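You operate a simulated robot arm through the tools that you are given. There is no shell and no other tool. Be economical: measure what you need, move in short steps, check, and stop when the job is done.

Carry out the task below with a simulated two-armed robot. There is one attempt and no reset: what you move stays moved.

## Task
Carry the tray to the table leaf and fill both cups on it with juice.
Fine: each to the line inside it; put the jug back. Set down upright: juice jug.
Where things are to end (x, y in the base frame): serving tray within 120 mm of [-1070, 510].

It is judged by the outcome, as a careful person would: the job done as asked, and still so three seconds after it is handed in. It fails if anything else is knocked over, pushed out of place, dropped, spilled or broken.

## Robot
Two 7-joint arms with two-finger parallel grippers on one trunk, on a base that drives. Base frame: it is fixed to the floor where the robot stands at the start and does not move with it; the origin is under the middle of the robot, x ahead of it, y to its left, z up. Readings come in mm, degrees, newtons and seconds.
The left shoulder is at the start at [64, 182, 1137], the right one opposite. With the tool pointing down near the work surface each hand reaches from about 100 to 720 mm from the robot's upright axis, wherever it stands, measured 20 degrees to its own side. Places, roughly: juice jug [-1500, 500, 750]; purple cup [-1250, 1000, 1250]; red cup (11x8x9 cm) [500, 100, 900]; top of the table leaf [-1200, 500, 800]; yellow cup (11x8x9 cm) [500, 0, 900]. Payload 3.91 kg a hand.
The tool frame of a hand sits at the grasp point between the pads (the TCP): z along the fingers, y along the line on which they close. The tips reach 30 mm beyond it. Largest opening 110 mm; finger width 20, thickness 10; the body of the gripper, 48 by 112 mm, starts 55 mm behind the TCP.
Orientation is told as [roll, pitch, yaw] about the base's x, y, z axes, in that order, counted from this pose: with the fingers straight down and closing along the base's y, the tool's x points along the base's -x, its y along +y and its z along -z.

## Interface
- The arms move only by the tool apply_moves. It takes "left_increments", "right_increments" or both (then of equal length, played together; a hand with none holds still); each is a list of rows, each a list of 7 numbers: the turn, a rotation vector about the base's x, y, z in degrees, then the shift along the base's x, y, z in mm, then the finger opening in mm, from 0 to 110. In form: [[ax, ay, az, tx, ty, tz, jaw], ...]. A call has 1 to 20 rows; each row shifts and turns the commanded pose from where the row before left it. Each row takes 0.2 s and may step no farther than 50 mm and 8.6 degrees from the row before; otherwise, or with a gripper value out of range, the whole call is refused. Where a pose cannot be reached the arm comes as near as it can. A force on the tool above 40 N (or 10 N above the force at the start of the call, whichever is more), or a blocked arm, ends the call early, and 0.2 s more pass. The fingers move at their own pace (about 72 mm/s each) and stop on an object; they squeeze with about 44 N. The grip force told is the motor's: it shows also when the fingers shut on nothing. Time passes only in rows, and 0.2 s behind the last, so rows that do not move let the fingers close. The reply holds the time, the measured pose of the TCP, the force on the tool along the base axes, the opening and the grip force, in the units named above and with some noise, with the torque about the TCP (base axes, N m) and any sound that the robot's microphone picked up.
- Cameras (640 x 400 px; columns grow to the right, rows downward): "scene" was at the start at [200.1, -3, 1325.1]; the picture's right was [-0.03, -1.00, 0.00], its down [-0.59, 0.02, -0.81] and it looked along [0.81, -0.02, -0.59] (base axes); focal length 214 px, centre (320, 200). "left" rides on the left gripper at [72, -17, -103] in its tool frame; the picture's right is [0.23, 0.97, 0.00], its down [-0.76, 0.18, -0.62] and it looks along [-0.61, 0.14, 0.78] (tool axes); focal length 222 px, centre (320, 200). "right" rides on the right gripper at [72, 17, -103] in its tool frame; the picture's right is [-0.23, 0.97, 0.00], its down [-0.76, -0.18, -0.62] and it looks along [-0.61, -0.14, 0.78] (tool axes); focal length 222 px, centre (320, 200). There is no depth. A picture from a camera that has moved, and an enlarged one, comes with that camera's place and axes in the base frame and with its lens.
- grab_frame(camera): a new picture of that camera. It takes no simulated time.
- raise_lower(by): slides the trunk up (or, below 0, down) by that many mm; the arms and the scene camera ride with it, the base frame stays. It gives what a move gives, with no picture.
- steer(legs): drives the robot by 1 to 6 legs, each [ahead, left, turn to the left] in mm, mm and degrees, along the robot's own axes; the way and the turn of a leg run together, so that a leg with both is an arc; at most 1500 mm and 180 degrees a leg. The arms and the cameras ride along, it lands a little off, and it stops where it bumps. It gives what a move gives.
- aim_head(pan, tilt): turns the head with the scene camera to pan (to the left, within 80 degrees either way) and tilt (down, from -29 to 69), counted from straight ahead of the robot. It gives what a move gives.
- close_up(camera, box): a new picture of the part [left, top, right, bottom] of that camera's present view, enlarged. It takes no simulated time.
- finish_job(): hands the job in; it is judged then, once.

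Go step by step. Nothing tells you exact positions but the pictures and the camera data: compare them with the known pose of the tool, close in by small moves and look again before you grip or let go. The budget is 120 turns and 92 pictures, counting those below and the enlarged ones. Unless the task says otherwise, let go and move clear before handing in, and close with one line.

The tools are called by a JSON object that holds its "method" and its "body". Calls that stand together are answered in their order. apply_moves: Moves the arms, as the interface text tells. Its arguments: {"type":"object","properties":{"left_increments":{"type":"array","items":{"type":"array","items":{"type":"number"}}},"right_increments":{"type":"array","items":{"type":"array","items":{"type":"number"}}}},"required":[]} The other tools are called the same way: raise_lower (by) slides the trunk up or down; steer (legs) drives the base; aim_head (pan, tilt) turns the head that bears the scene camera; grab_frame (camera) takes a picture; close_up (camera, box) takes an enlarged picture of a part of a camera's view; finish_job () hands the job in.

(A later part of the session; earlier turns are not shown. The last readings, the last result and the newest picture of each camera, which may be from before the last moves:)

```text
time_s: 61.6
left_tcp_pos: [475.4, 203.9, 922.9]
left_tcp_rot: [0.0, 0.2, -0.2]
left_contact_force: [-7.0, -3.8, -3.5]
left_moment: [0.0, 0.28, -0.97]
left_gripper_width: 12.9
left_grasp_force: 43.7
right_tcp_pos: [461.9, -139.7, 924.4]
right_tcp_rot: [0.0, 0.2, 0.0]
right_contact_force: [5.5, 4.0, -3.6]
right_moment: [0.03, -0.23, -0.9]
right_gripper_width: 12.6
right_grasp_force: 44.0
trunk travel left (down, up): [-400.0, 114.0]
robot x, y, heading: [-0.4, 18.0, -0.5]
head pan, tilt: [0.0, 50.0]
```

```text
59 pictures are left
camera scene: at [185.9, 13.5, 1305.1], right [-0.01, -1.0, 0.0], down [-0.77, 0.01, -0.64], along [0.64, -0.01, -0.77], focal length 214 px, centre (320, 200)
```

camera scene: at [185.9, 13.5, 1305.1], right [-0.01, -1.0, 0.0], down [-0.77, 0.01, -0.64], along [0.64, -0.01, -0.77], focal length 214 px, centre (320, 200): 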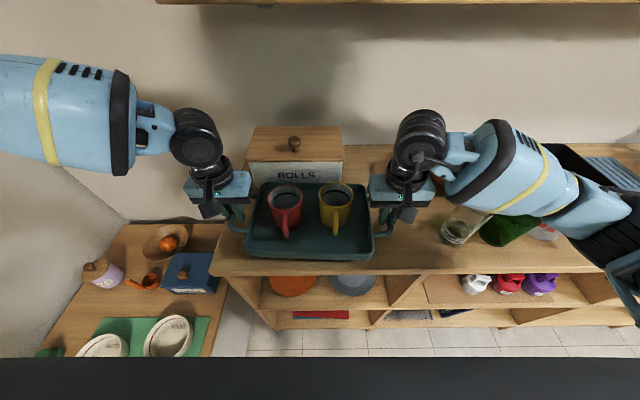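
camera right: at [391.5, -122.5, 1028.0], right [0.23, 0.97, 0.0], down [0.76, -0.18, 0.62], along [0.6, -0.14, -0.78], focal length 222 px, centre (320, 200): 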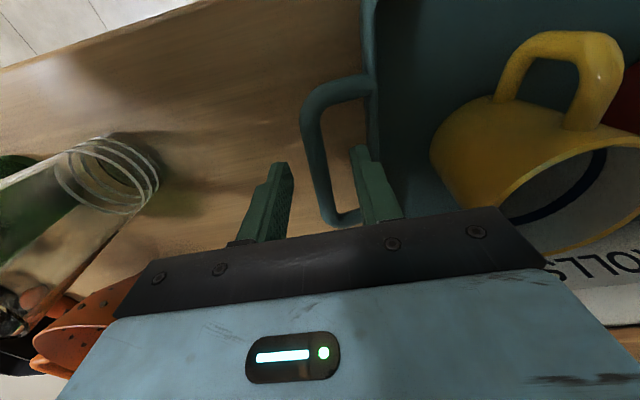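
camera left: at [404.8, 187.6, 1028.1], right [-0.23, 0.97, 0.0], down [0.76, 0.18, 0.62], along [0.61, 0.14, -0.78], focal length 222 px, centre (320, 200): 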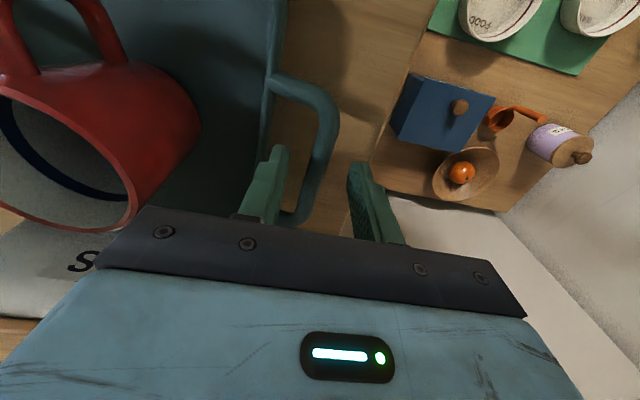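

Tray is lifted level (~0.7 kg). Raising the trunk a bit, then carrying it: back, turn left, and strafe to in front of the leaf.

{"method": "raise_lower", "body": {"by": 70}}

{"method": "steer", "body": {"legs": [[-650, 0, 0]]}}

{"method": "steer", "body": {"legs": [[0, -130, 0], [0, 0, 45], [0, 0, 45]]}}

{"method": "grab_frame", "body": {"camera": "scene"}}

```text
time_s: 62.7
left_tcp_pos: [476.6, 203.4, 990.8]
left_tcp_rot: [0.0, 0.2, 0.0]
left_contact_force: [-4.8, -4.3, -4.1]
left_moment: [0.0, 0.29, -0.89]
left_gripper_width: 13.0
left_grasp_force: 43.9
right_tcp_pos: [462.1, -138.3, 992.8]
right_tcp_rot: [0.1, 0.4, 0.0]
right_contact_force: [5.3, 2.8, -3.6]
right_moment: [-0.02, -0.24, -0.94]
right_gripper_width: 12.5
right_grasp_force: 44.0
trunk travel left (down, up): [-470.0, 44.0]
robot x, y, heading: [-2.9, 14.5, -0.7]
head pan, tilt: [0.0, 50.0]
```

```text
time_s: 66.4
left_tcp_pos: [-184.0, 209.6, 992.7]
left_tcp_rot: [0.0, 0.0, -0.4]
left_contact_force: [-5.4, -2.4, -3.8]
left_moment: [-0.01, 0.15, -0.9]
left_gripper_width: 13.0
left_grasp_force: 44.5
right_tcp_pos: [-201.2, -133.3, 994.6]
right_tcp_rot: [0.0, 0.3, -0.4]
right_contact_force: [6.2, 2.0, -3.5]
right_moment: [0.03, -0.07, -0.93]
right_gripper_width: 12.5
right_grasp_force: 44.3
trunk travel left (down, up): [-470.0, 44.0]
robot x, y, heading: [-667.5, 27.6, -1.2]
head pan, tilt: [0.0, 50.0]
```

```text
time_s: 72.2
left_tcp_pos: [-845.7, 384.0, 993.4]
left_tcp_rot: [0.0, 0.0, 88.6]
left_contact_force: [1.0, -4.3, -3.5]
left_moment: [-0.08, -0.01, -0.91]
left_gripper_width: 12.8
left_grasp_force: 43.4
right_tcp_pos: [-502.2, 362.6, 994.5]
right_tcp_rot: [0.0, 0.2, 88.6]
right_contact_force: [-1.0, 4.9, -4.3]
right_moment: [0.05, 0.0, -0.88]
right_gripper_width: 12.7
right_grasp_force: 44.3
trunk travel left (down, up): [-470.0, 44.0]
robot x, y, heading: [-665.5, -101.8, 88.2]
head pan, tilt: [0.0, 50.0]
```

```text
58 pictures are left
camera scene: at [-665.9, 42.3, 1390.4], right [1.0, -0.03, 0.0], down [-0.03, -0.77, -0.64], along [0.02, 0.64, -0.77], focal length 214 px, centre (320, 200)
```

scene: 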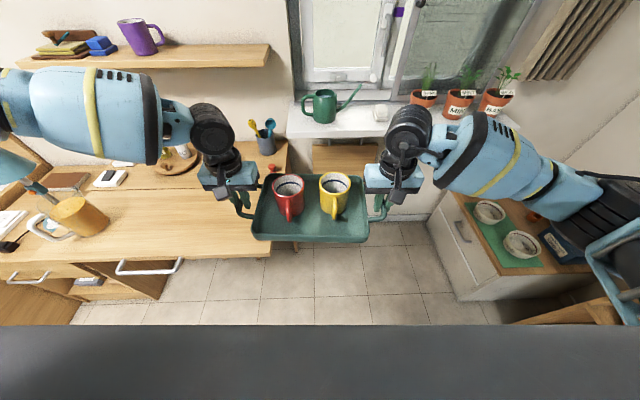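

Holding steady. Straighten the heading, strafe to the left, then approach so the tray is over (-1070, 505).

{"method": "steer", "body": {"legs": [[0, 0, 1.6], [0, 380, 0], [130, 0, 0]]}}

{"method": "grab_frame", "body": {"camera": "scene"}}

```text
time_s: 77.3
left_tcp_pos: [-1228.7, 509.3, 993.2]
left_tcp_rot: [0.0, 0.1, 90.4]
left_contact_force: [1.2, -5.6, -4.8]
left_moment: [-0.11, -0.02, -0.92]
left_gripper_width: 13.2
left_grasp_force: 44.0
right_tcp_pos: [-886.3, 497.3, 994.9]
right_tcp_rot: [0.0, 0.3, 90.3]
right_contact_force: [-1.5, 4.9, -2.9]
right_moment: [0.01, -0.01, -0.89]
right_gripper_width: 12.6
right_grasp_force: 43.4
trunk travel left (down, up): [-470.0, 44.0]
robot x, y, heading: [-1042.2, 29.7, 89.6]
head pan, tilt: [0.0, 50.0]
```

```text
57 pictures are left
camera scene: at [-1039.9, 173.4, 1390.5], right [1.0, 0.0, 0.0], down [0.0, -0.77, -0.64], along [0.0, 0.64, -0.77], focal length 214 px, centre (320, 200)
```

scene: 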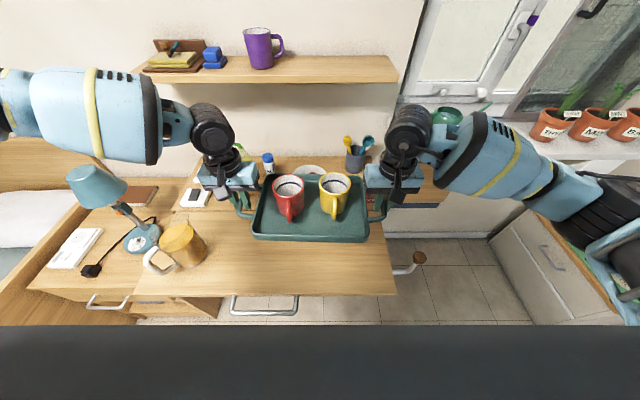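

Tray is over (-1057, 503). Lower with the trunk most of the way, then look.

{"method": "raise_lower", "body": {"by": -120}}

{"method": "grab_frame", "body": {"camera": "scene"}}

{"method": "grab_frame", "body": {"camera": "left"}}

```text
time_s: 78.8
left_tcp_pos: [-1229.5, 509.5, 874.4]
left_tcp_rot: [-0.1, 0.0, 90.4]
left_contact_force: [2.1, -5.9, -3.6]
left_moment: [-0.47, 0.01, -0.95]
left_gripper_width: 12.7
left_grasp_force: 44.1
right_tcp_pos: [-885.6, 498.6, 874.0]
right_tcp_rot: [0.0, 0.1, 90.4]
right_contact_force: [-2.2, 6.3, -3.3]
right_moment: [0.39, -0.02, -0.92]
right_gripper_width: 12.5
right_grasp_force: 44.4
trunk travel left (down, up): [-350.0, 164.0]
robot x, y, heading: [-1039.3, 27.2, 89.7]
head pan, tilt: [0.0, 50.0]
```

```text
56 pictures are left
camera scene: at [-1039.7, 239.2, 1250.8], right [1.0, 0.0, 0.0], down [0.0, -0.77, -0.64], along [0.0, 0.64, -0.77], focal length 214 px, centre (320, 200)
```

scene: 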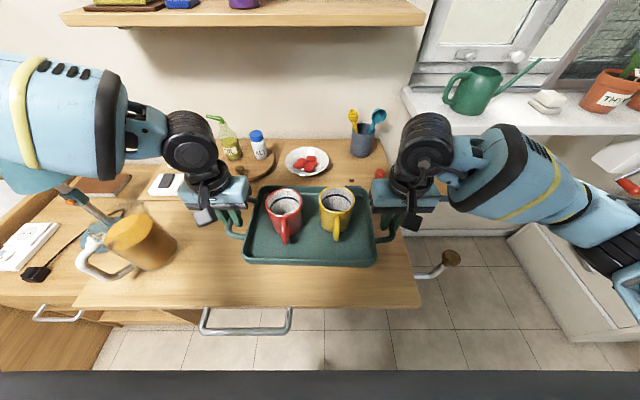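

```text
55 pictures are left
camera left: at [-1211.5, 437.3, 976.1], right [-0.97, -0.23, 0.0], down [-0.18, 0.76, 0.62], along [-0.15, 0.61, -0.78], focal length 222 px, centre (320, 200)
```

left: 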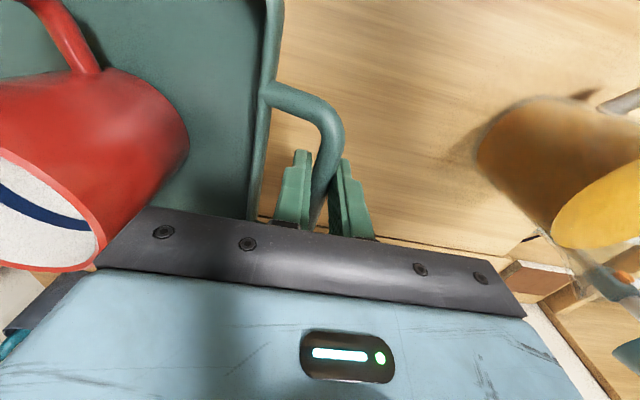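

I want to be sure the left forearm isn't touching the lamp.

{"method": "close_up", "body": {"camera": "scene", "box": [0, 120, 180, 290]}}

{"method": "aim_head", "body": {"pan": 45, "tilt": 30}}

{"method": "grab_frame", "body": {"camera": "scene"}}

```text
2.35 times, centred on (90, 205) of scene
camera zoom: at [-1039.7, 239.2, 1250.8], right [1.0, 0.0, 0.0], down [0.0, -0.77, -0.64], along [0.0, 0.64, -0.77], focal length 505 px, centre (861, 188)
```

zoom: 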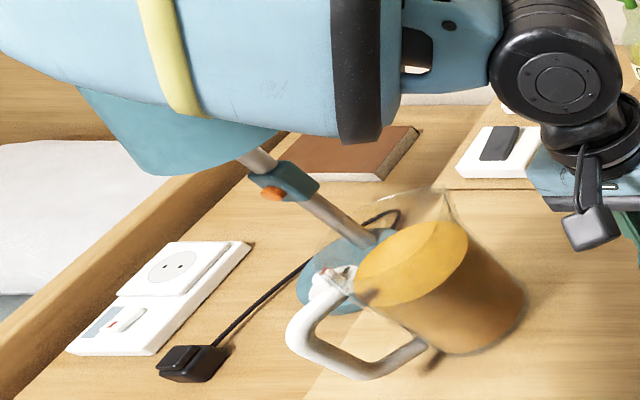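

```text
time_s: 79.9
left_tcp_pos: [-1230.5, 509.5, 872.8]
left_tcp_rot: [-0.1, 0.1, 90.3]
left_contact_force: [1.8, -5.8, -3.6]
left_moment: [-0.18, 0.0, -0.92]
left_gripper_width: 13.0
left_grasp_force: 44.2
right_tcp_pos: [-886.9, 498.1, 874.5]
right_tcp_rot: [0.0, 0.2, 90.2]
right_contact_force: [-1.5, 5.8, -3.0]
right_moment: [0.03, 0.01, -0.89]
right_gripper_width: 12.4
right_grasp_force: 43.7
trunk travel left (down, up): [-350.0, 164.0]
robot x, y, heading: [-1038.3, 32.2, 89.7]
head pan, tilt: [45.0, 30.0]
```

```text
53 pictures are left
camera scene: at [-1103.7, 226.6, 1280.2], right [0.71, 0.7, 0.0], down [0.35, -0.36, -0.87], along [-0.61, 0.61, -0.5], focal length 214 px, centre (320, 200)
```

scene: 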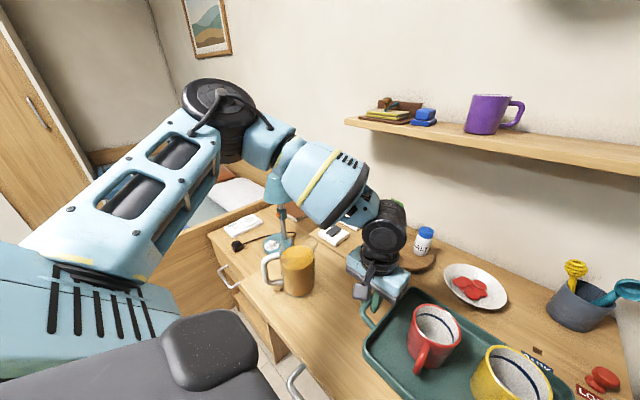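

Lamp top is around z 1000, the forearm well above it. Lower the tray in small arm steps watching force.

{"method": "apply_moves", "body": {"left_increments": [[0, 0, 0, 0, 0, -8, 0], [0, 0, 0, 0, 0, -8, 0], [0, 0, 0, 0, 0, -8, 0], [0, 0, 0, 0, 0, -6, 0]], "right_increments": [[0, 0, 0, 0, 0, -8, 0], [0, 0, 0, 0, 0, -8, 0], [0, 0, 0, 0, 0, -8, 0], [0, 0, 0, 0, 0, -6, 0]]}}

{"method": "grab_frame", "body": {"camera": "scene"}}

```text
time_s: 80.9
left_tcp_pos: [-1229.3, 507.0, 842.4]
left_tcp_rot: [-0.1, 0.1, 90.3]
left_contact_force: [2.2, -5.9, -3.6]
left_moment: [0.01, 0.0, -0.9]
left_gripper_width: 12.9
left_grasp_force: 43.9
right_tcp_pos: [-885.2, 497.4, 843.8]
right_tcp_rot: [-0.1, 0.2, 90.4]
right_contact_force: [-2.3, 4.5, -3.9]
right_moment: [-0.1, 0.04, -0.9]
right_gripper_width: 12.4
right_grasp_force: 43.6
trunk travel left (down, up): [-350.0, 164.0]
robot x, y, heading: [-1039.5, 31.4, 90.0]
head pan, tilt: [45.0, 30.0]
```

```text
52 pictures are left
camera scene: at [-1103.8, 226.6, 1280.3], right [0.71, 0.7, 0.0], down [0.35, -0.36, -0.87], along [-0.61, 0.61, -0.5], focal length 214 px, centre (320, 200)
```

scene: 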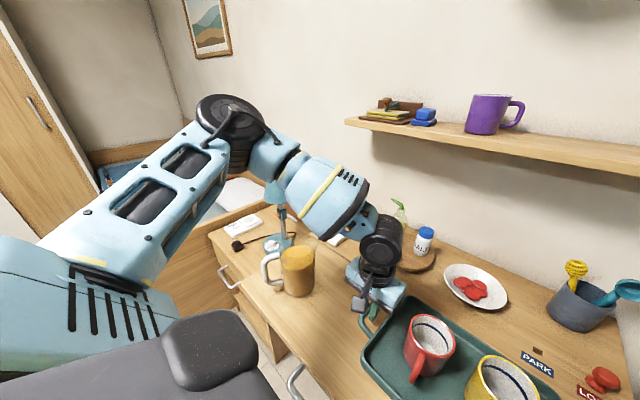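

{"method": "apply_moves", "body": {"left_increments": [[0, 0, 0, 0, 0, -6, 0], [0, 0, 0, 0, 0, -5, 0], [0, 0, 0, 0, 0, -5, 0]], "right_increments": [[0, 0, 0, 0, 0, -6, 0], [0, 0, 0, 0, 0, -5, 0], [0, 0, 0, 0, 0, -5, 0]]}}

{"method": "close_up", "body": {"camera": "scene", "box": [200, 80, 420, 320]}}

```text
time_s: 81.7
left_tcp_pos: [-1229.2, 508.2, 827.2]
left_tcp_rot: [0.1, 0.1, 90.3]
left_contact_force: [0.8, -4.6, -3.9]
left_moment: [-0.11, 0.03, -0.96]
left_gripper_width: 12.6
left_grasp_force: 44.6
right_tcp_pos: [-886.8, 496.7, 828.8]
right_tcp_rot: [0.0, 0.2, 90.3]
right_contact_force: [-0.5, 5.7, -3.2]
right_moment: [0.04, 0.01, -0.91]
right_gripper_width: 12.2
right_grasp_force: 44.1
trunk travel left (down, up): [-350.0, 164.0]
robot x, y, heading: [-1040.6, 25.7, 90.2]
head pan, tilt: [45.0, 30.0]
```

```text
1.67 times, centred on (310, 200) of scene
camera zoom: at [-1103.8, 226.7, 1280.2], right [0.71, 0.7, 0.0], down [0.35, -0.36, -0.87], along [-0.61, 0.61, -0.5], focal length 358 px, centre (337, 200)
```

zoom: 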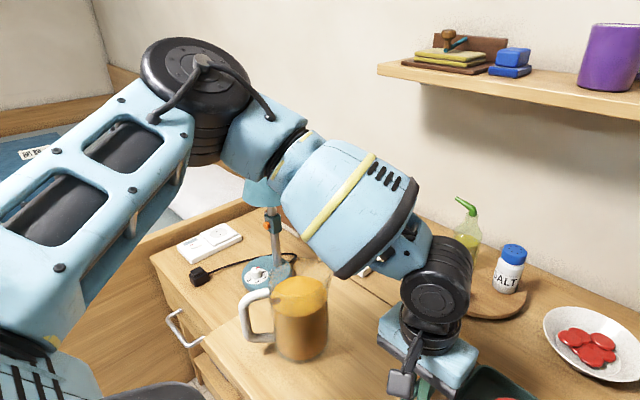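

{"method": "apply_moves", "body": {"left_increments": [[0, 0, 0, 0, 0, -5, 0], [0, 0, 0, 0, 0, -5, 0], [0, 0, 0, 0, 0, -5, 0]], "right_increments": [[0, 0, 0, 0, 0, -5, 0], [0, 0, 0, 0, 0, -5, 0], [0, 0, 0, 0, 0, -5, 0]]}}

{"method": "grab_frame", "body": {"camera": "left"}}

```text
time_s: 82.5
left_tcp_pos: [-1230.0, 508.5, 811.8]
left_tcp_rot: [0.0, 0.1, 90.3]
left_contact_force: [0.1, -4.3, -3.9]
left_moment: [-0.21, 0.04, -0.9]
left_gripper_width: 12.6
left_grasp_force: 43.9
right_tcp_pos: [-886.3, 497.6, 813.4]
right_tcp_rot: [0.0, 0.2, 90.3]
right_contact_force: [-0.4, 4.0, -3.0]
right_moment: [0.16, -0.01, -0.92]
right_gripper_width: 12.5
right_grasp_force: 44.3
trunk travel left (down, up): [-350.0, 164.0]
robot x, y, heading: [-1038.6, 32.7, 90.1]
head pan, tilt: [45.0, 30.0]
```

```text
50 pictures are left
camera left: at [-1211.7, 436.8, 914.3], right [-0.97, -0.23, 0.0], down [-0.18, 0.76, 0.62], along [-0.15, 0.6, -0.78], focal length 222 px, centre (320, 200)
```

left: 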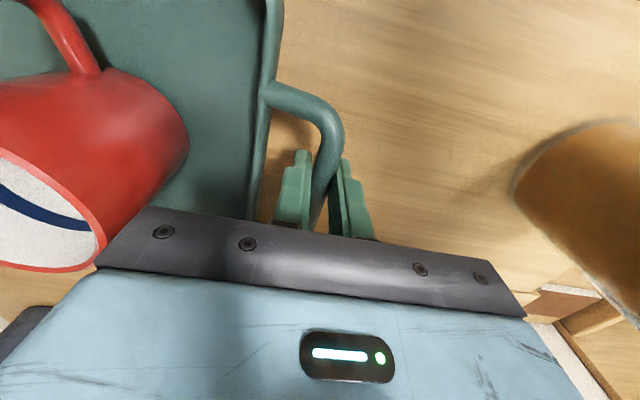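

{"method": "apply_moves", "body": {"left_increments": [[0, 0, 0, 0, 0, -5, 0], [0, 0, 0, 0, 0, -4, 0], [0, 0, 0, 0, 0, -4, 0]], "right_increments": [[0, 0, 0, 0, 0, -5, 0], [0, 0, 0, 0, 0, -4, 0], [0, 0, 0, 0, 0, -4, 0]]}}

{"method": "apply_moves", "body": {"left_increments": [[0, 0, 0, 0, 0, -4, 0], [0, 0, 0, 0, 0, -3, 0]], "right_increments": [[0, 0, 0, 0, 0, -4, 0], [0, 0, 0, 0, 0, -3, 0]]}}

{"method": "close_up", "body": {"camera": "scene", "box": [200, 80, 420, 320]}}

```text
time_s: 83.3
left_tcp_pos: [-1230.5, 509.1, 798.9]
left_tcp_rot: [0.0, 0.1, 90.3]
left_contact_force: [0.7, -6.0, -4.2]
left_moment: [0.04, 0.02, -0.98]
left_gripper_width: 12.7
left_grasp_force: 43.4
right_tcp_pos: [-886.0, 498.4, 800.6]
right_tcp_rot: [0.0, 0.2, 90.3]
right_contact_force: [-1.8, 6.6, -3.3]
right_moment: [-0.07, -0.01, -0.89]
right_gripper_width: 12.4
right_grasp_force: 44.1
trunk travel left (down, up): [-350.0, 164.0]
robot x, y, heading: [-1040.7, 30.1, 89.6]
head pan, tilt: [45.0, 30.0]
```

```text
time_s: 83.9
left_tcp_pos: [-1230.1, 509.1, 793.0]
left_tcp_rot: [0.1, 0.0, 90.2]
left_contact_force: [-1.5, -6.7, 6.2]
left_moment: [0.05, 0.07, -0.91]
left_gripper_width: 12.7
left_grasp_force: 44.6
right_tcp_pos: [-886.5, 497.8, 793.9]
right_tcp_rot: [0.0, -0.1, 90.3]
right_contact_force: [-0.8, 5.6, -2.6]
right_moment: [0.94, -0.02, -0.91]
right_gripper_width: 12.6
right_grasp_force: 44.3
trunk travel left (down, up): [-350.0, 164.0]
robot x, y, heading: [-1041.8, 33.5, 89.9]
head pan, tilt: [45.0, 30.0]
```

```text
1.67 times, centred on (310, 200) of scene
camera zoom: at [-1103.8, 225.6, 1280.5], right [0.71, 0.7, 0.0], down [0.35, -0.35, -0.87], along [-0.61, 0.61, -0.5], focal length 358 px, centre (337, 200)
```

zoom: 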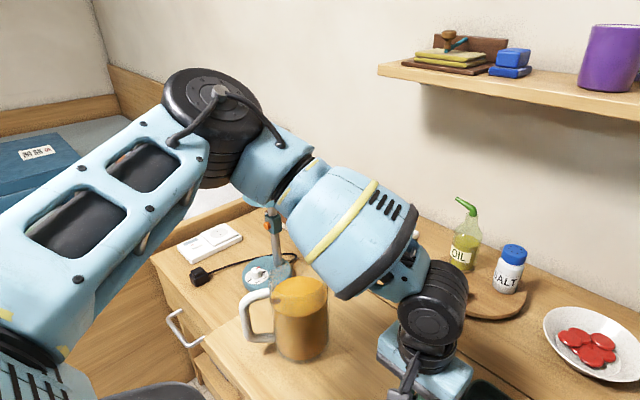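

Left end has touched down (+6 N). Lower the right a touch more.

{"method": "apply_moves", "body": {"left_increments": [[0, 0, 0, 0, 0, 0, 0]], "right_increments": [[0, 0, 0, 0, 0, -2, 0]]}}

```text
time_s: 84.3
left_tcp_pos: [-1229.6, 508.8, 792.6]
left_tcp_rot: [0.1, 0.0, 90.4]
left_contact_force: [1.2, -4.3, -0.8]
left_moment: [0.63, -0.04, -0.82]
left_gripper_width: 12.9
left_grasp_force: 44.0
right_tcp_pos: [-885.8, 497.2, 792.4]
right_tcp_rot: [0.0, 0.1, 90.3]
right_contact_force: [0.4, 2.3, 7.2]
right_moment: [0.65, -0.06, -0.86]
right_gripper_width: 12.7
right_grasp_force: 44.1
trunk travel left (down, up): [-350.0, 164.0]
robot x, y, heading: [-1039.8, 29.5, 89.6]
head pan, tilt: [45.0, 30.0]
```

Tray rests on the leaf. Releasing and rising clear.

{"method": "apply_moves", "body": {"left_increments": [[0, 0, 0, 0, 0, 0, 20], [0, 0, 0, 0, 0, 0, 38], [0, 0, 0, 0, 0, 0, 38], [0, 0, 0, 0, 0, 10, 38], [0, 0, 0, 0, 0, 30, 38], [0, 0, 0, 0, 0, 40, 38], [0, 0, 0, 0, 0, 45, 38], [0, 0, 0, 0, 0, 45, 38], [0, 0, 0, 0, 0, 45, 38]], "right_increments": [[0, 0, 0, 0, 0, 0, 20], [0, 0, 0, 0, 0, 0, 38], [0, 0, 0, 0, 0, 0, 38], [0, 0, 0, 0, 0, 10, 38], [0, 0, 0, 0, 0, 30, 38], [0, 0, 0, 0, 0, 40, 38], [0, 0, 0, 0, 0, 45, 38], [0, 0, 0, 0, 0, 45, 38], [0, 0, 0, 0, 0, 45, 38]]}}

{"method": "aim_head", "body": {"pan": 10, "tilt": 50}}

{"method": "grab_frame", "body": {"camera": "scene"}}

```text
time_s: 86.3
left_tcp_pos: [-1232.6, 506.2, 1010.1]
left_tcp_rot: [0.0, 0.1, 90.2]
left_contact_force: [0.9, -0.5, -0.4]
left_moment: [0.0, -0.03, 0.01]
left_gripper_width: 37.8
left_grasp_force: 0.1
right_tcp_pos: [-885.7, 494.5, 1006.8]
right_tcp_rot: [0.0, 0.3, 90.4]
right_contact_force: [0.4, -0.6, -0.4]
right_moment: [-0.01, 0.01, -0.01]
right_gripper_width: 37.8
right_grasp_force: 0.0
trunk travel left (down, up): [-350.0, 164.0]
robot x, y, heading: [-1036.4, 27.5, 89.8]
head pan, tilt: [45.0, 30.0]
```

```text
time_s: 87.3
left_tcp_pos: [-1231.9, 508.3, 1009.9]
left_tcp_rot: [0.0, 0.1, 90.2]
left_contact_force: [-0.2, 0.3, -0.1]
left_moment: [0.0, 0.01, 0.01]
left_gripper_width: 38.0
left_grasp_force: 0.1
right_tcp_pos: [-885.4, 498.1, 1006.1]
right_tcp_rot: [0.0, 0.2, 90.3]
right_contact_force: [0.9, -0.1, 0.2]
right_moment: [0.0, 0.01, -0.01]
right_gripper_width: 37.8
right_grasp_force: 0.1
trunk travel left (down, up): [-350.0, 164.0]
robot x, y, heading: [-1037.3, 29.8, 89.9]
head pan, tilt: [10.0, 50.0]
```

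```text
48 pictures are left
camera scene: at [-1053.2, 237.8, 1250.9], right [0.99, 0.17, 0.0], down [0.13, -0.75, -0.64], along [-0.11, 0.63, -0.77], focal length 214 px, centre (320, 200)
```

scene: 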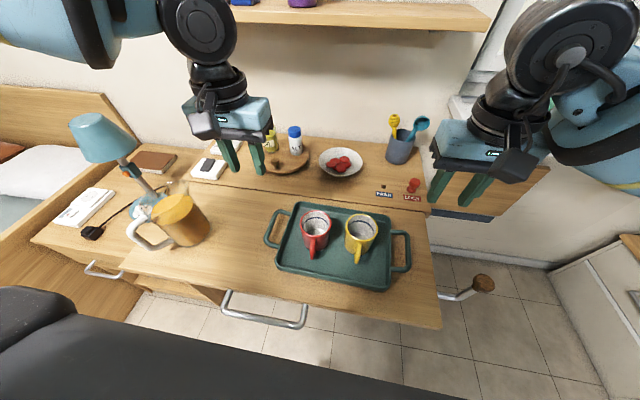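

The tray with both cups sits well on the leaf at about (-1058, 503). Now I examine the jug closely.

{"method": "close_up", "body": {"camera": "scene", "box": [110, 165, 250, 265]}}

{"method": "close_up", "body": {"camera": "scene", "box": [250, 190, 430, 300]}}

{"method": "grab_frame", "body": {"camera": "left"}}

```text
4.00 times, centred on (180, 215) of scene
camera zoom: at [-1053.2, 237.8, 1250.9], right [0.99, 0.17, 0.0], down [0.13, -0.75, -0.64], along [-0.11, 0.63, -0.77], focal length 858 px, centre (880, 140)
```

zoom: 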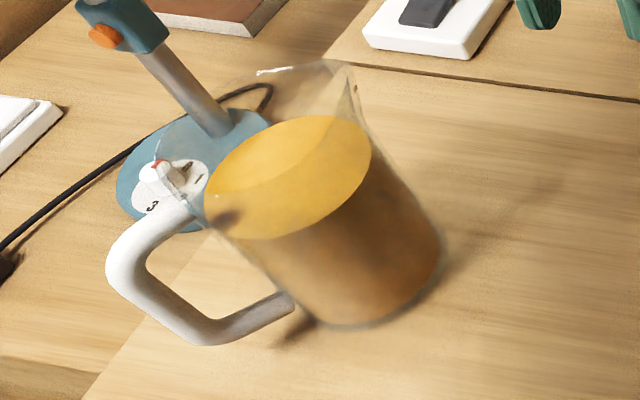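

```text
3.56 times, centred on (340, 245) of scene
camera zoom: at [-1053.2, 237.8, 1250.9], right [0.99, 0.17, 0.0], down [0.13, -0.75, -0.64], along [-0.11, 0.63, -0.77], focal length 763 px, centre (249, 40)
```

zoom: 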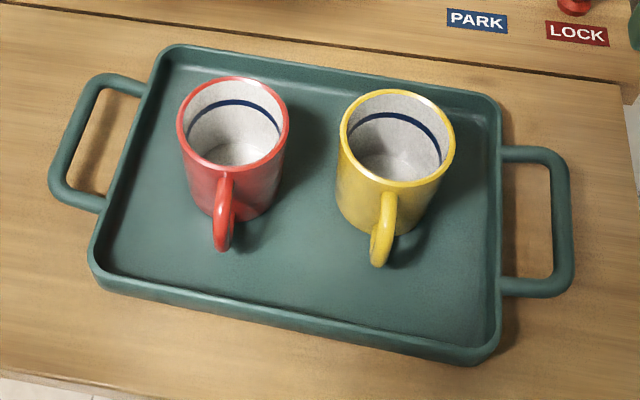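

```text
45 pictures are left
camera left: at [-1213.8, 436.0, 1111.8], right [-0.97, -0.23, 0.0], down [-0.18, 0.76, 0.62], along [-0.15, 0.61, -0.78], focal length 222 px, centre (320, 200)
```

left: 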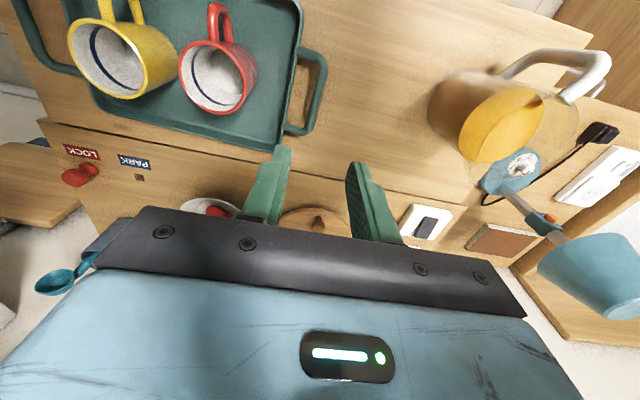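

Jug axis is at about (-1455, 478), handle pointing toward ~241° (at me, a little left), spout away-right. My plan: reposition, then grip the body from the right side with near-horizontal fingers (one through the handle loop), so a wrist roll pours over the spout. First park the right hand and shift the base.

{"method": "apply_moves", "body": {"right_increments": [[0, 0, 0, 10, -30, 35, 110], [0, 0, 0, 10, -40, 20, 110], [0, 0, 0, 10, -40, 0, 110], [0, 0, 0, 10, -40, 0, 110], [0, 0, 0, 10, -40, 0, 110]]}}

{"method": "steer", "body": {"legs": [[-50, -177, 0], [0, 0, 20]]}}

{"method": "aim_head", "body": {"pan": 25, "tilt": 40}}

{"method": "grab_frame", "body": {"camera": "scene"}}

```text
time_s: 88.5
left_tcp_pos: [-1232.1, 506.2, 1009.5]
left_tcp_rot: [0.0, 0.1, 90.3]
left_contact_force: [-0.2, -1.6, -0.4]
left_moment: [-0.03, -0.01, 0.03]
left_gripper_width: 37.9
left_grasp_force: 0.0
right_tcp_pos: [-833.6, 306.8, 1061.1]
right_tcp_rot: [-0.1, 0.1, 90.4]
right_contact_force: [0.2, -0.2, -0.7]
right_moment: [-0.01, 0.03, 0.02]
right_gripper_width: 110.0
right_grasp_force: 0.1
trunk travel left (down, up): [-350.0, 164.0]
robot x, y, heading: [-1039.0, 28.4, 90.0]
head pan, tilt: [10.0, 50.0]
```

```text
time_s: 91.8
left_tcp_pos: [-1206.2, 362.2, 1008.6]
left_tcp_rot: [0.0, 0.1, 110.5]
left_contact_force: [-0.3, -0.2, -0.5]
left_moment: [0.02, 0.03, 0.01]
left_gripper_width: 38.0
left_grasp_force: 0.1
right_tcp_pos: [-763.7, 312.3, 1061.7]
right_tcp_rot: [-0.1, 0.2, 110.5]
right_contact_force: [0.2, 0.2, 0.4]
right_moment: [0.01, -0.01, -0.01]
right_gripper_width: 110.2
right_grasp_force: 0.1
trunk travel left (down, up): [-350.0, 164.0]
robot x, y, heading: [-861.8, -16.9, 109.7]
head pan, tilt: [10.0, 50.0]
```

```text
time_s: 92.5
left_tcp_pos: [-1205.7, 361.8, 1010.4]
left_tcp_rot: [0.1, 0.1, 110.5]
left_contact_force: [1.0, 0.6, -0.2]
left_moment: [-0.04, 0.04, -0.01]
left_gripper_width: 38.0
left_grasp_force: 0.1
right_tcp_pos: [-763.4, 311.5, 1061.9]
right_tcp_rot: [0.0, 0.2, 110.5]
right_contact_force: [0.2, 0.7, 0.3]
right_moment: [0.03, -0.03, 0.0]
right_gripper_width: 110.1
right_grasp_force: 0.0
trunk travel left (down, up): [-350.0, 164.0]
robot x, y, heading: [-855.7, -17.6, 109.8]
head pan, tilt: [25.0, 40.0]
```

```text
44 pictures are left
camera scene: at [-967.2, 164.2, 1265.0], right [0.71, 0.71, 0.0], down [0.45, -0.46, -0.77], along [-0.54, 0.54, -0.64], focal length 214 px, centre (320, 200)
```

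scene: 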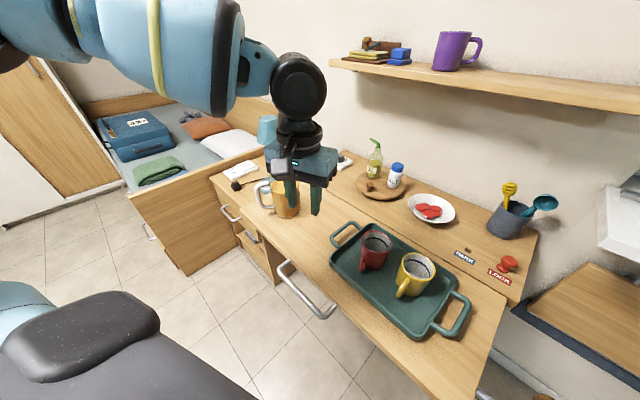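

Turning the left hand to point at the jug (yaw to 151°, fingers raised to 25° below horizontal) at a safe stand-off.

{"method": "apply_moves", "body": {"left_increments": [[0, 0, 8.1, -5, 0, 0, 110], [0, 0, 8.1, -5, 0, 0, 110], [0, 0, 8.1, -5, 0, 0, 110], [0, 0, 8.1, -5, 0, 0, 110], [0, 0, 8.1, -5, 0, 0, 110], [3.94, 7.1, 0, -5, 3, 0, 110], [3.94, 7.1, 0, -5, 3, 0, 110], [3.94, 7.1, 0, -5, 3, 0, 110], [3.94, 7.1, 0, -5, 3, 0, 110], [3.94, 7.1, 0, -5, 3, 0, 110], [3.94, 7.1, 0, -5, 3, 0, 110], [3.94, 7.1, 0, -5, 3, 0, 110], [3.94, 7.1, 0, -5, 3, 0, 110]]}}

{"method": "grab_frame", "body": {"camera": "scene"}}

{"method": "grab_frame", "body": {"camera": "left"}}

```text
time_s: 95.3
left_tcp_pos: [-1271.8, 384.8, 1007.4]
left_tcp_rot: [-0.2, -65.0, 151.1]
left_contact_force: [0.4, 0.6, 0.5]
left_moment: [0.0, 0.0, 0.02]
left_gripper_width: 110.0
left_grasp_force: 0.1
right_tcp_pos: [-763.3, 311.4, 1059.8]
right_tcp_rot: [0.0, 0.2, 110.5]
right_contact_force: [0.4, -0.1, 0.2]
right_moment: [-0.01, 0.0, -0.01]
right_gripper_width: 109.9
right_grasp_force: 0.1
trunk travel left (down, up): [-350.0, 164.0]
robot x, y, heading: [-859.4, -19.2, 110.1]
head pan, tilt: [25.0, 40.0]
```

```text
43 pictures are left
camera scene: at [-967.6, 164.4, 1264.9], right [0.71, 0.71, 0.0], down [0.45, -0.46, -0.77], along [-0.54, 0.54, -0.64], focal length 214 px, centre (320, 200)
```

scene: 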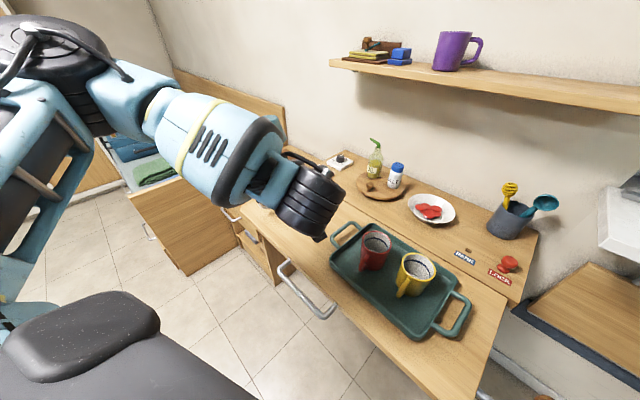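

```text
42 pictures are left
camera left: at [-1154.3, 341.7, 986.4], right [-0.39, -0.9, -0.21], down [0.13, -0.27, 0.95], along [-0.91, 0.34, 0.22], focal length 222 px, centre (320, 200)
```

left: 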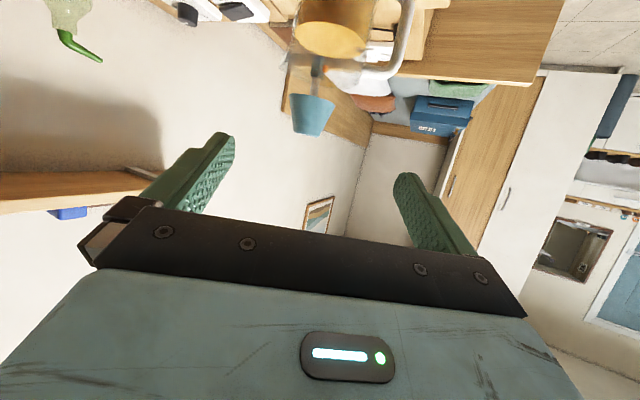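

{"method": "apply_moves", "body": {"left_increments": [[0, 0, 0, -6, 1, -35, 110], [0, 0, 0, -5, 0, -40, 110], [0, 0, 0, -3, 0, -40, 110], [0, 0, 0, -3, 0, -40, 110]]}}

{"method": "grab_frame", "body": {"camera": "left"}}

{"method": "grab_frame", "body": {"camera": "scene"}}

```text
time_s: 96.3
left_tcp_pos: [-1288.7, 387.7, 854.4]
left_tcp_rot: [-0.1, -65.0, 151.1]
left_contact_force: [-0.1, 0.6, -0.3]
left_moment: [0.01, 0.01, -0.01]
left_gripper_width: 109.9
left_grasp_force: 0.2
right_tcp_pos: [-764.4, 310.5, 1060.4]
right_tcp_rot: [-0.1, 0.2, 110.5]
right_contact_force: [-0.4, 0.5, 0.4]
right_moment: [-0.01, 0.0, -0.01]
right_gripper_width: 109.7
right_grasp_force: 0.0
trunk travel left (down, up): [-350.0, 164.0]
robot x, y, heading: [-860.5, -24.7, 110.0]
head pan, tilt: [25.0, 40.0]
```

```text
41 pictures are left
camera left: at [-1171.2, 342.7, 831.4], right [-0.39, -0.9, -0.21], down [0.12, -0.27, 0.95], along [-0.91, 0.34, 0.22], focal length 222 px, centre (320, 200)
```

left: 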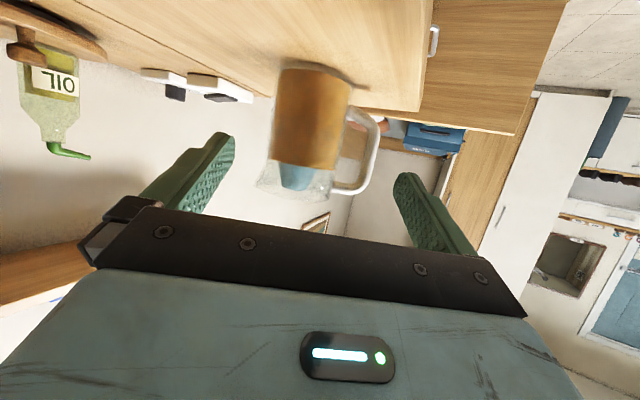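

```text
40 pictures are left
camera scene: at [-967.8, 164.4, 1264.9], right [0.71, 0.71, 0.0], down [0.45, -0.46, -0.77], along [-0.54, 0.54, -0.64], focal length 214 px, centre (320, 200)
```

scene: 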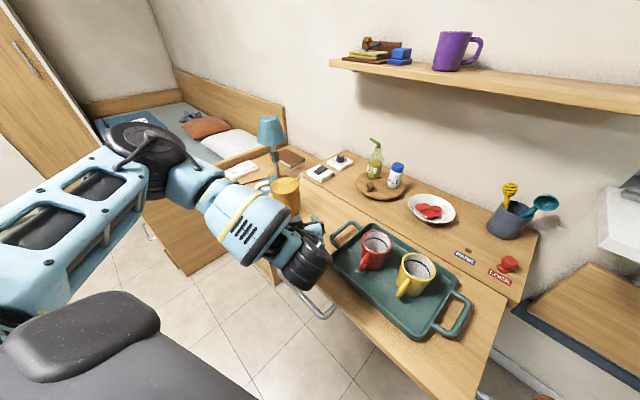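

The wrist camera sees the jug in profile (image upside down): handle loop to its right. I'll zoom for exact centring, as the fit is tight.

{"method": "close_up", "body": {"camera": "left", "box": [200, 40, 440, 210]}}

{"method": "close_up", "body": {"camera": "scene", "box": [190, 100, 390, 300]}}

```text
2.35 times, centred on (320, 125) of left
camera zoom: at [-1171.2, 342.7, 831.4], right [-0.39, -0.9, -0.21], down [0.12, -0.27, 0.95], along [-0.91, 0.34, 0.22], focal length 523 px, centre (320, 376)
```

zoom: 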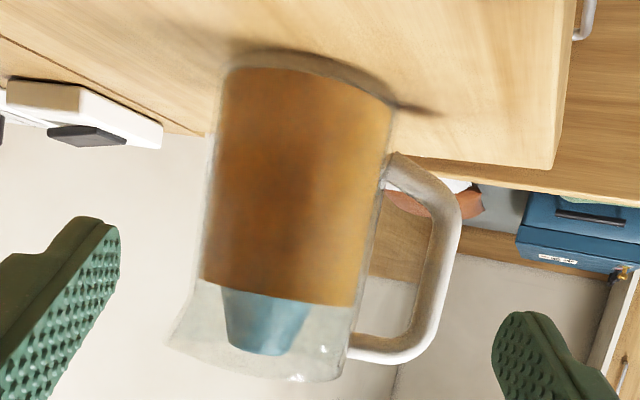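

```text
2.00 times, centred on (290, 200) of scene
camera zoom: at [-967.8, 164.4, 1264.9], right [0.71, 0.71, 0.0], down [0.45, -0.46, -0.77], along [-0.54, 0.54, -0.64], focal length 429 px, centre (380, 200)
```

zoom: 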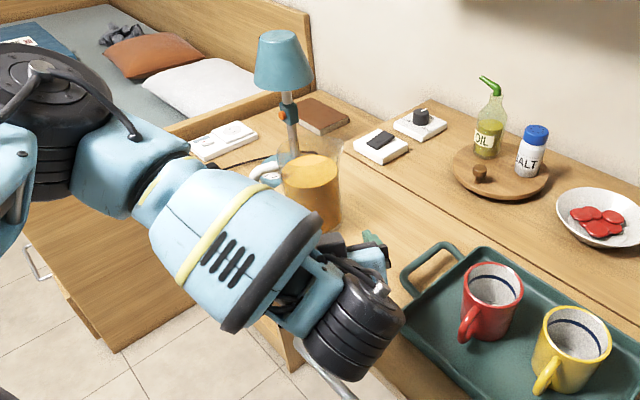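

Jug diameter ≈ 92 mm, axis about 178 mm ahead and 8 mm off the finger line toward the spout; loop centre is near z 824. Correct and approach to just short of the jug.

{"method": "apply_moves", "body": {"left_increments": [[0, 0, 0, 3.9, 7, -15, 110], [0, 0, 0, -17.5, 9.7, -8, 110], [0, 0, 0, -17.5, 9.7, -5, 110], [0, 0, 0, -17.5, 9.7, 0, 110], [0, 0, 0, -17.5, 9.7, 0, 110]]}}

{"method": "grab_frame", "body": {"camera": "left"}}

{"method": "close_up", "body": {"camera": "scene", "box": [190, 100, 390, 300]}}

```text
time_s: 97.5
left_tcp_pos: [-1354.0, 432.8, 825.9]
left_tcp_rot: [-0.1, -64.9, 150.9]
left_contact_force: [0.5, -0.2, -0.1]
left_moment: [-0.03, 0.0, 0.02]
left_gripper_width: 110.0
left_grasp_force: 0.1
right_tcp_pos: [-764.1, 311.3, 1061.3]
right_tcp_rot: [-0.1, 0.1, 110.5]
right_contact_force: [0.5, 0.0, -0.2]
right_moment: [-0.05, -0.02, 0.01]
right_gripper_width: 110.0
right_grasp_force: 0.0
trunk travel left (down, up): [-350.0, 164.0]
robot x, y, heading: [-862.2, -21.9, 109.9]
head pan, tilt: [25.0, 40.0]
```

```text
37 pictures are left
camera left: at [-1237.3, 387.7, 803.6], right [-0.39, -0.9, -0.21], down [0.13, -0.27, 0.95], along [-0.91, 0.34, 0.22], focal length 222 px, centre (320, 200)
```

left: 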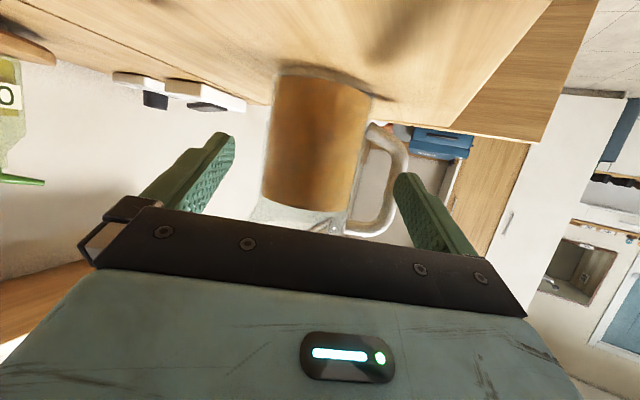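

```text
2.00 times, centred on (290, 200) of scene
camera zoom: at [-967.6, 164.2, 1265.0], right [0.71, 0.71, 0.0], down [0.45, -0.45, -0.77], along [-0.54, 0.54, -0.64], focal length 429 px, centre (380, 200)
```

zoom: 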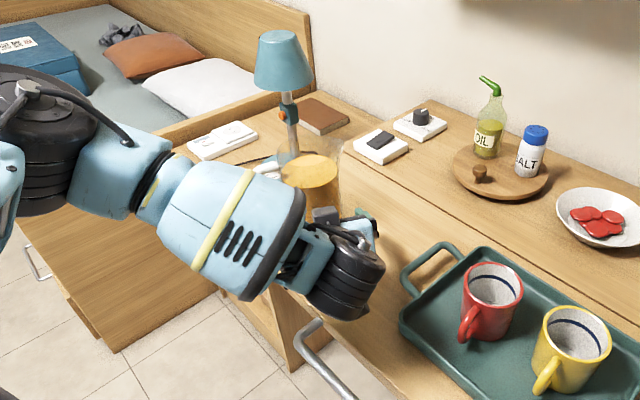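

Centred within 1 mm. Advance 86 mm so the jug axis sits ~14 mm beyond the TCP (palm stays clear).

{"method": "apply_moves", "body": {"left_increments": [[0, 0, 0, -15, 8.3, -1, 110], [0, 0, 0, -15, 8.3, -1, 110], [0, 0, 0, -15, 8.3, 0, 110]]}}

{"method": "close_up", "body": {"camera": "left", "box": [180, 40, 460, 240]}}

```text
time_s: 98.3
left_tcp_pos: [-1400.6, 458.9, 823.3]
left_tcp_rot: [0.1, -64.9, 151.0]
left_contact_force: [-0.3, 0.3, -0.7]
left_moment: [-0.02, 0.0, -0.01]
left_gripper_width: 109.7
left_grasp_force: 0.0
right_tcp_pos: [-763.4, 310.9, 1060.9]
right_tcp_rot: [0.0, 0.2, 110.4]
right_contact_force: [0.5, -0.8, -0.8]
right_moment: [0.01, 0.02, -0.02]
right_gripper_width: 110.1
right_grasp_force: 0.1
trunk travel left (down, up): [-350.0, 164.0]
robot x, y, heading: [-857.1, -19.3, 109.9]
head pan, tilt: [25.0, 40.0]
```

```text
2.00 times, centred on (320, 140) of left
camera zoom: at [-1282.0, 413.7, 801.6], right [-0.39, -0.9, -0.21], down [0.13, -0.27, 0.95], along [-0.91, 0.34, 0.22], focal length 444 px, centre (320, 320)
```

zoom: 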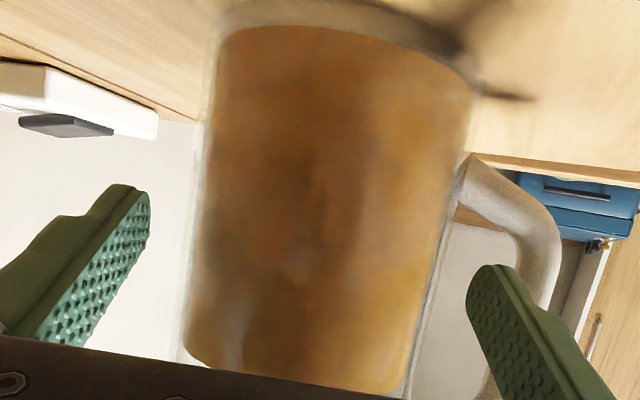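

{"method": "apply_moves", "body": {"left_increments": [[0, 0, 0, -12, 6.2, 0, 110], [0, 0, 0, -12, 6.2, 0, 110], [0, 0, 0, -10, 5, 0, 110]]}}

{"method": "close_up", "body": {"camera": "left", "box": [180, 40, 460, 240]}}

```text
time_s: 99.1
left_tcp_pos: [-1433.5, 475.4, 823.0]
left_tcp_rot: [0.0, -64.9, 150.9]
left_contact_force: [2.5, -0.3, 0.0]
left_moment: [0.07, 0.1, 0.0]
left_gripper_width: 110.1
left_grasp_force: 0.0
right_tcp_pos: [-761.6, 310.1, 1062.4]
right_tcp_rot: [0.0, 0.2, 110.5]
right_contact_force: [0.5, 0.0, 0.9]
right_moment: [0.01, -0.02, 0.0]
right_gripper_width: 109.8
right_grasp_force: 0.1
trunk travel left (down, up): [-350.0, 164.0]
robot x, y, heading: [-860.5, -16.7, 110.0]
head pan, tilt: [25.0, 40.0]
```

```text
2.00 times, centred on (320, 140) of left
camera zoom: at [-1315.2, 430.6, 801.1], right [-0.39, -0.9, -0.21], down [0.12, -0.27, 0.95], along [-0.91, 0.34, 0.22], focal length 444 px, centre (320, 320)
```

zoom: 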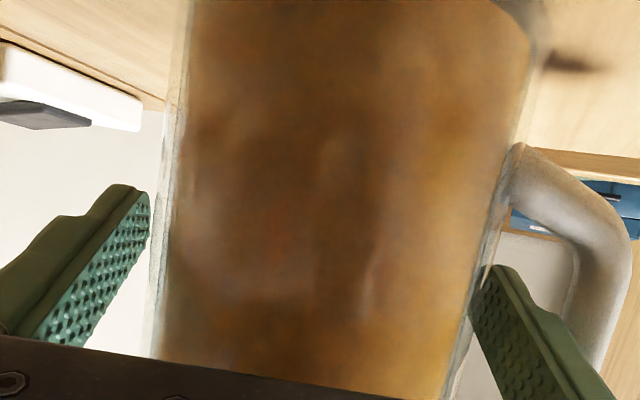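

Fingers straddle the jug, right finger through the loop; slight palm touch, so back off 3 mm and close gently.

{"method": "apply_moves", "body": {"left_increments": [[0, 0, 0, 2.6, -1.4, 0, 110], [0, 0, 0, 0, 0, 0, 100], [0, 0, 0, 0, 0, 0, 92], [0, 0, 0, 0, 0, 0, 80], [0, 0, 0, 0, 0, 0, 80], [0, 0, 0, 0, 0, 0, 80]]}}

{"method": "grab_frame", "body": {"camera": "left"}}

```text
time_s: 100.5
left_tcp_pos: [-1430.9, 473.5, 822.5]
left_tcp_rot: [-0.1, -64.9, 151.0]
left_contact_force: [1.2, 1.1, 0.5]
left_moment: [0.38, -0.27, -0.03]
left_gripper_width: 97.2
left_grasp_force: 44.2
right_tcp_pos: [-763.6, 311.6, 1060.6]
right_tcp_rot: [0.0, 0.2, 110.5]
right_contact_force: [0.6, 0.4, 0.2]
right_moment: [0.06, -0.01, -0.01]
right_gripper_width: 110.2
right_grasp_force: 0.1
trunk travel left (down, up): [-350.0, 164.0]
robot x, y, heading: [-861.6, -17.8, 109.7]
head pan, tilt: [25.0, 40.0]
```

```text
33 pictures are left
camera left: at [-1313.0, 429.1, 801.2], right [-0.39, -0.9, -0.21], down [0.12, -0.27, 0.95], along [-0.91, 0.34, 0.22], focal length 222 px, centre (320, 200)
```

left: 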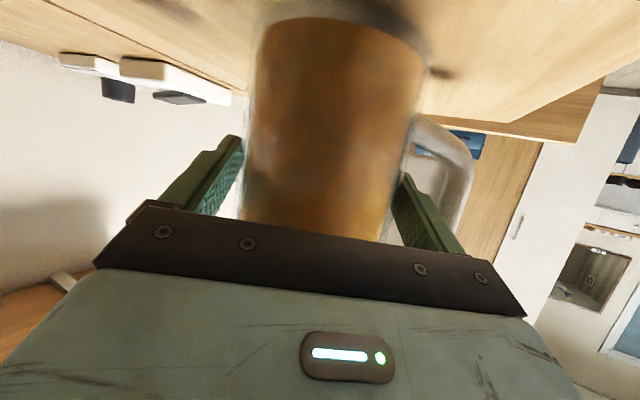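

Gripped at 97 mm with 44 N. Lift a little and check the weight.

{"method": "apply_moves", "body": {"left_increments": [[0, 0, 0, 0, 0, 4, 80], [0, 0, 0, 0, 0, 6, 80], [0, 0, 0, 0, 0, 10, 80], [0, 0, 0, 0, 0, 10, 80]]}}

{"method": "grab_frame", "body": {"camera": "scene"}}

```text
time_s: 101.5
left_tcp_pos: [-1431.3, 473.2, 853.6]
left_tcp_rot: [0.1, -64.9, 150.9]
left_contact_force: [-0.7, 0.2, -6.7]
left_moment: [-0.04, -0.09, -0.01]
left_gripper_width: 97.0
left_grasp_force: 44.3
right_tcp_pos: [-763.2, 311.8, 1060.8]
right_tcp_rot: [-0.1, 0.2, 110.4]
right_contact_force: [0.4, -0.2, 0.3]
right_moment: [0.0, -0.01, -0.01]
right_gripper_width: 110.2
right_grasp_force: 0.1
trunk travel left (down, up): [-350.0, 164.0]
robot x, y, heading: [-863.2, -20.0, 110.0]
head pan, tilt: [25.0, 40.0]
```

```text
32 pictures are left
camera scene: at [-967.7, 164.4, 1264.9], right [0.71, 0.71, 0.0], down [0.45, -0.46, -0.77], along [-0.54, 0.54, -0.64], focal length 214 px, centre (320, 200)
```

scene: 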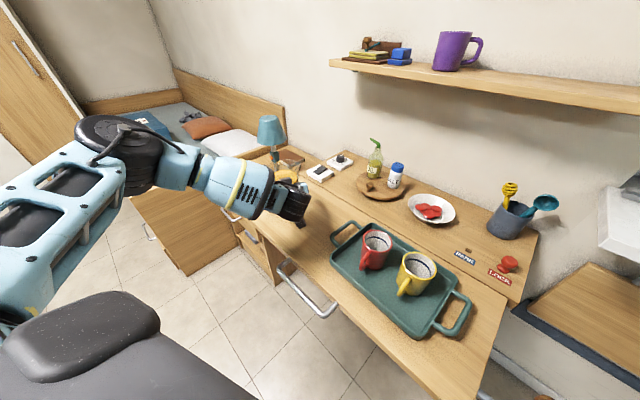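

The jug is held firmly (≈0.68 kg). I raise it with the trunk, then shift the base to the right so that the jug comes beside the cups, spout pointing away-right.

{"method": "raise_lower", "body": {"by": 100}}

{"method": "steer", "body": {"legs": [[-140, -268, 0]]}}

{"method": "aim_head", "body": {"pan": 30, "tilt": 45}}

{"method": "grab_frame", "body": {"camera": "scene"}}

```text
time_s: 102.9
left_tcp_pos: [-1431.5, 473.9, 951.9]
left_tcp_rot: [0.3, -64.8, 150.7]
left_contact_force: [0.3, -0.5, -6.2]
left_moment: [0.0, -0.09, 0.02]
left_gripper_width: 97.0
left_grasp_force: 43.6
right_tcp_pos: [-763.5, 312.8, 1160.4]
right_tcp_rot: [-0.1, 0.4, 110.5]
right_contact_force: [-0.2, -0.7, 0.0]
right_moment: [0.0, 0.04, -0.01]
right_gripper_width: 110.0
right_grasp_force: 0.1
trunk travel left (down, up): [-450.0, 64.0]
robot x, y, heading: [-862.0, -17.9, 109.8]
head pan, tilt: [25.0, 40.0]
```

```text
time_s: 105.8
left_tcp_pos: [-1130.5, 434.0, 953.1]
left_tcp_rot: [0.1, -64.8, 150.9]
left_contact_force: [0.5, 0.0, -5.4]
left_moment: [-0.05, -0.14, -0.01]
left_gripper_width: 97.2
left_grasp_force: 43.9
right_tcp_pos: [-462.6, 271.9, 1161.6]
right_tcp_rot: [0.0, 0.1, 110.4]
right_contact_force: [1.0, 0.1, -0.1]
right_moment: [-0.03, -0.01, -0.01]
right_gripper_width: 110.3
right_grasp_force: 0.0
trunk travel left (down, up): [-450.0, 64.0]
robot x, y, heading: [-558.4, -55.5, 110.1]
head pan, tilt: [25.0, 40.0]
```

```text
time_s: 106.5
left_tcp_pos: [-1131.1, 435.4, 954.2]
left_tcp_rot: [0.1, -64.8, 151.0]
left_contact_force: [0.2, -0.2, -6.7]
left_moment: [-0.03, -0.1, -0.02]
left_gripper_width: 97.1
left_grasp_force: 43.6
right_tcp_pos: [-462.1, 272.3, 1161.8]
right_tcp_rot: [-0.1, 0.2, 110.4]
right_contact_force: [0.1, 0.3, 0.4]
right_moment: [0.04, 0.03, -0.03]
right_gripper_width: 110.1
right_grasp_force: 0.0
trunk travel left (down, up): [-450.0, 64.0]
robot x, y, heading: [-559.7, -59.1, 109.9]
head pan, tilt: [30.0, 45.0]
```

```text
31 pictures are left
camera scene: at [-652.6, 72.3, 1372.5], right [0.64, 0.76, 0.0], down [0.54, -0.46, -0.71], along [-0.54, 0.46, -0.71], focal length 214 px, centre (320, 200)
```

scene: 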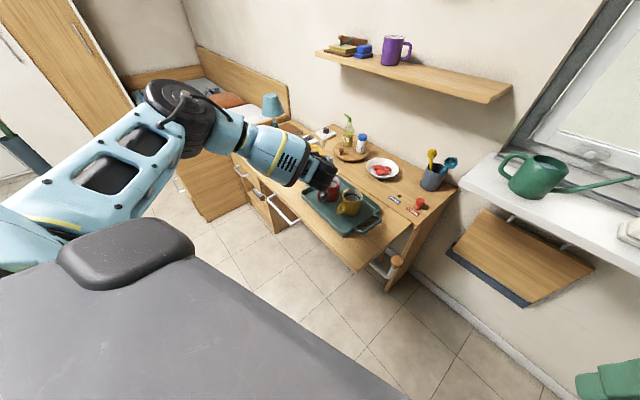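

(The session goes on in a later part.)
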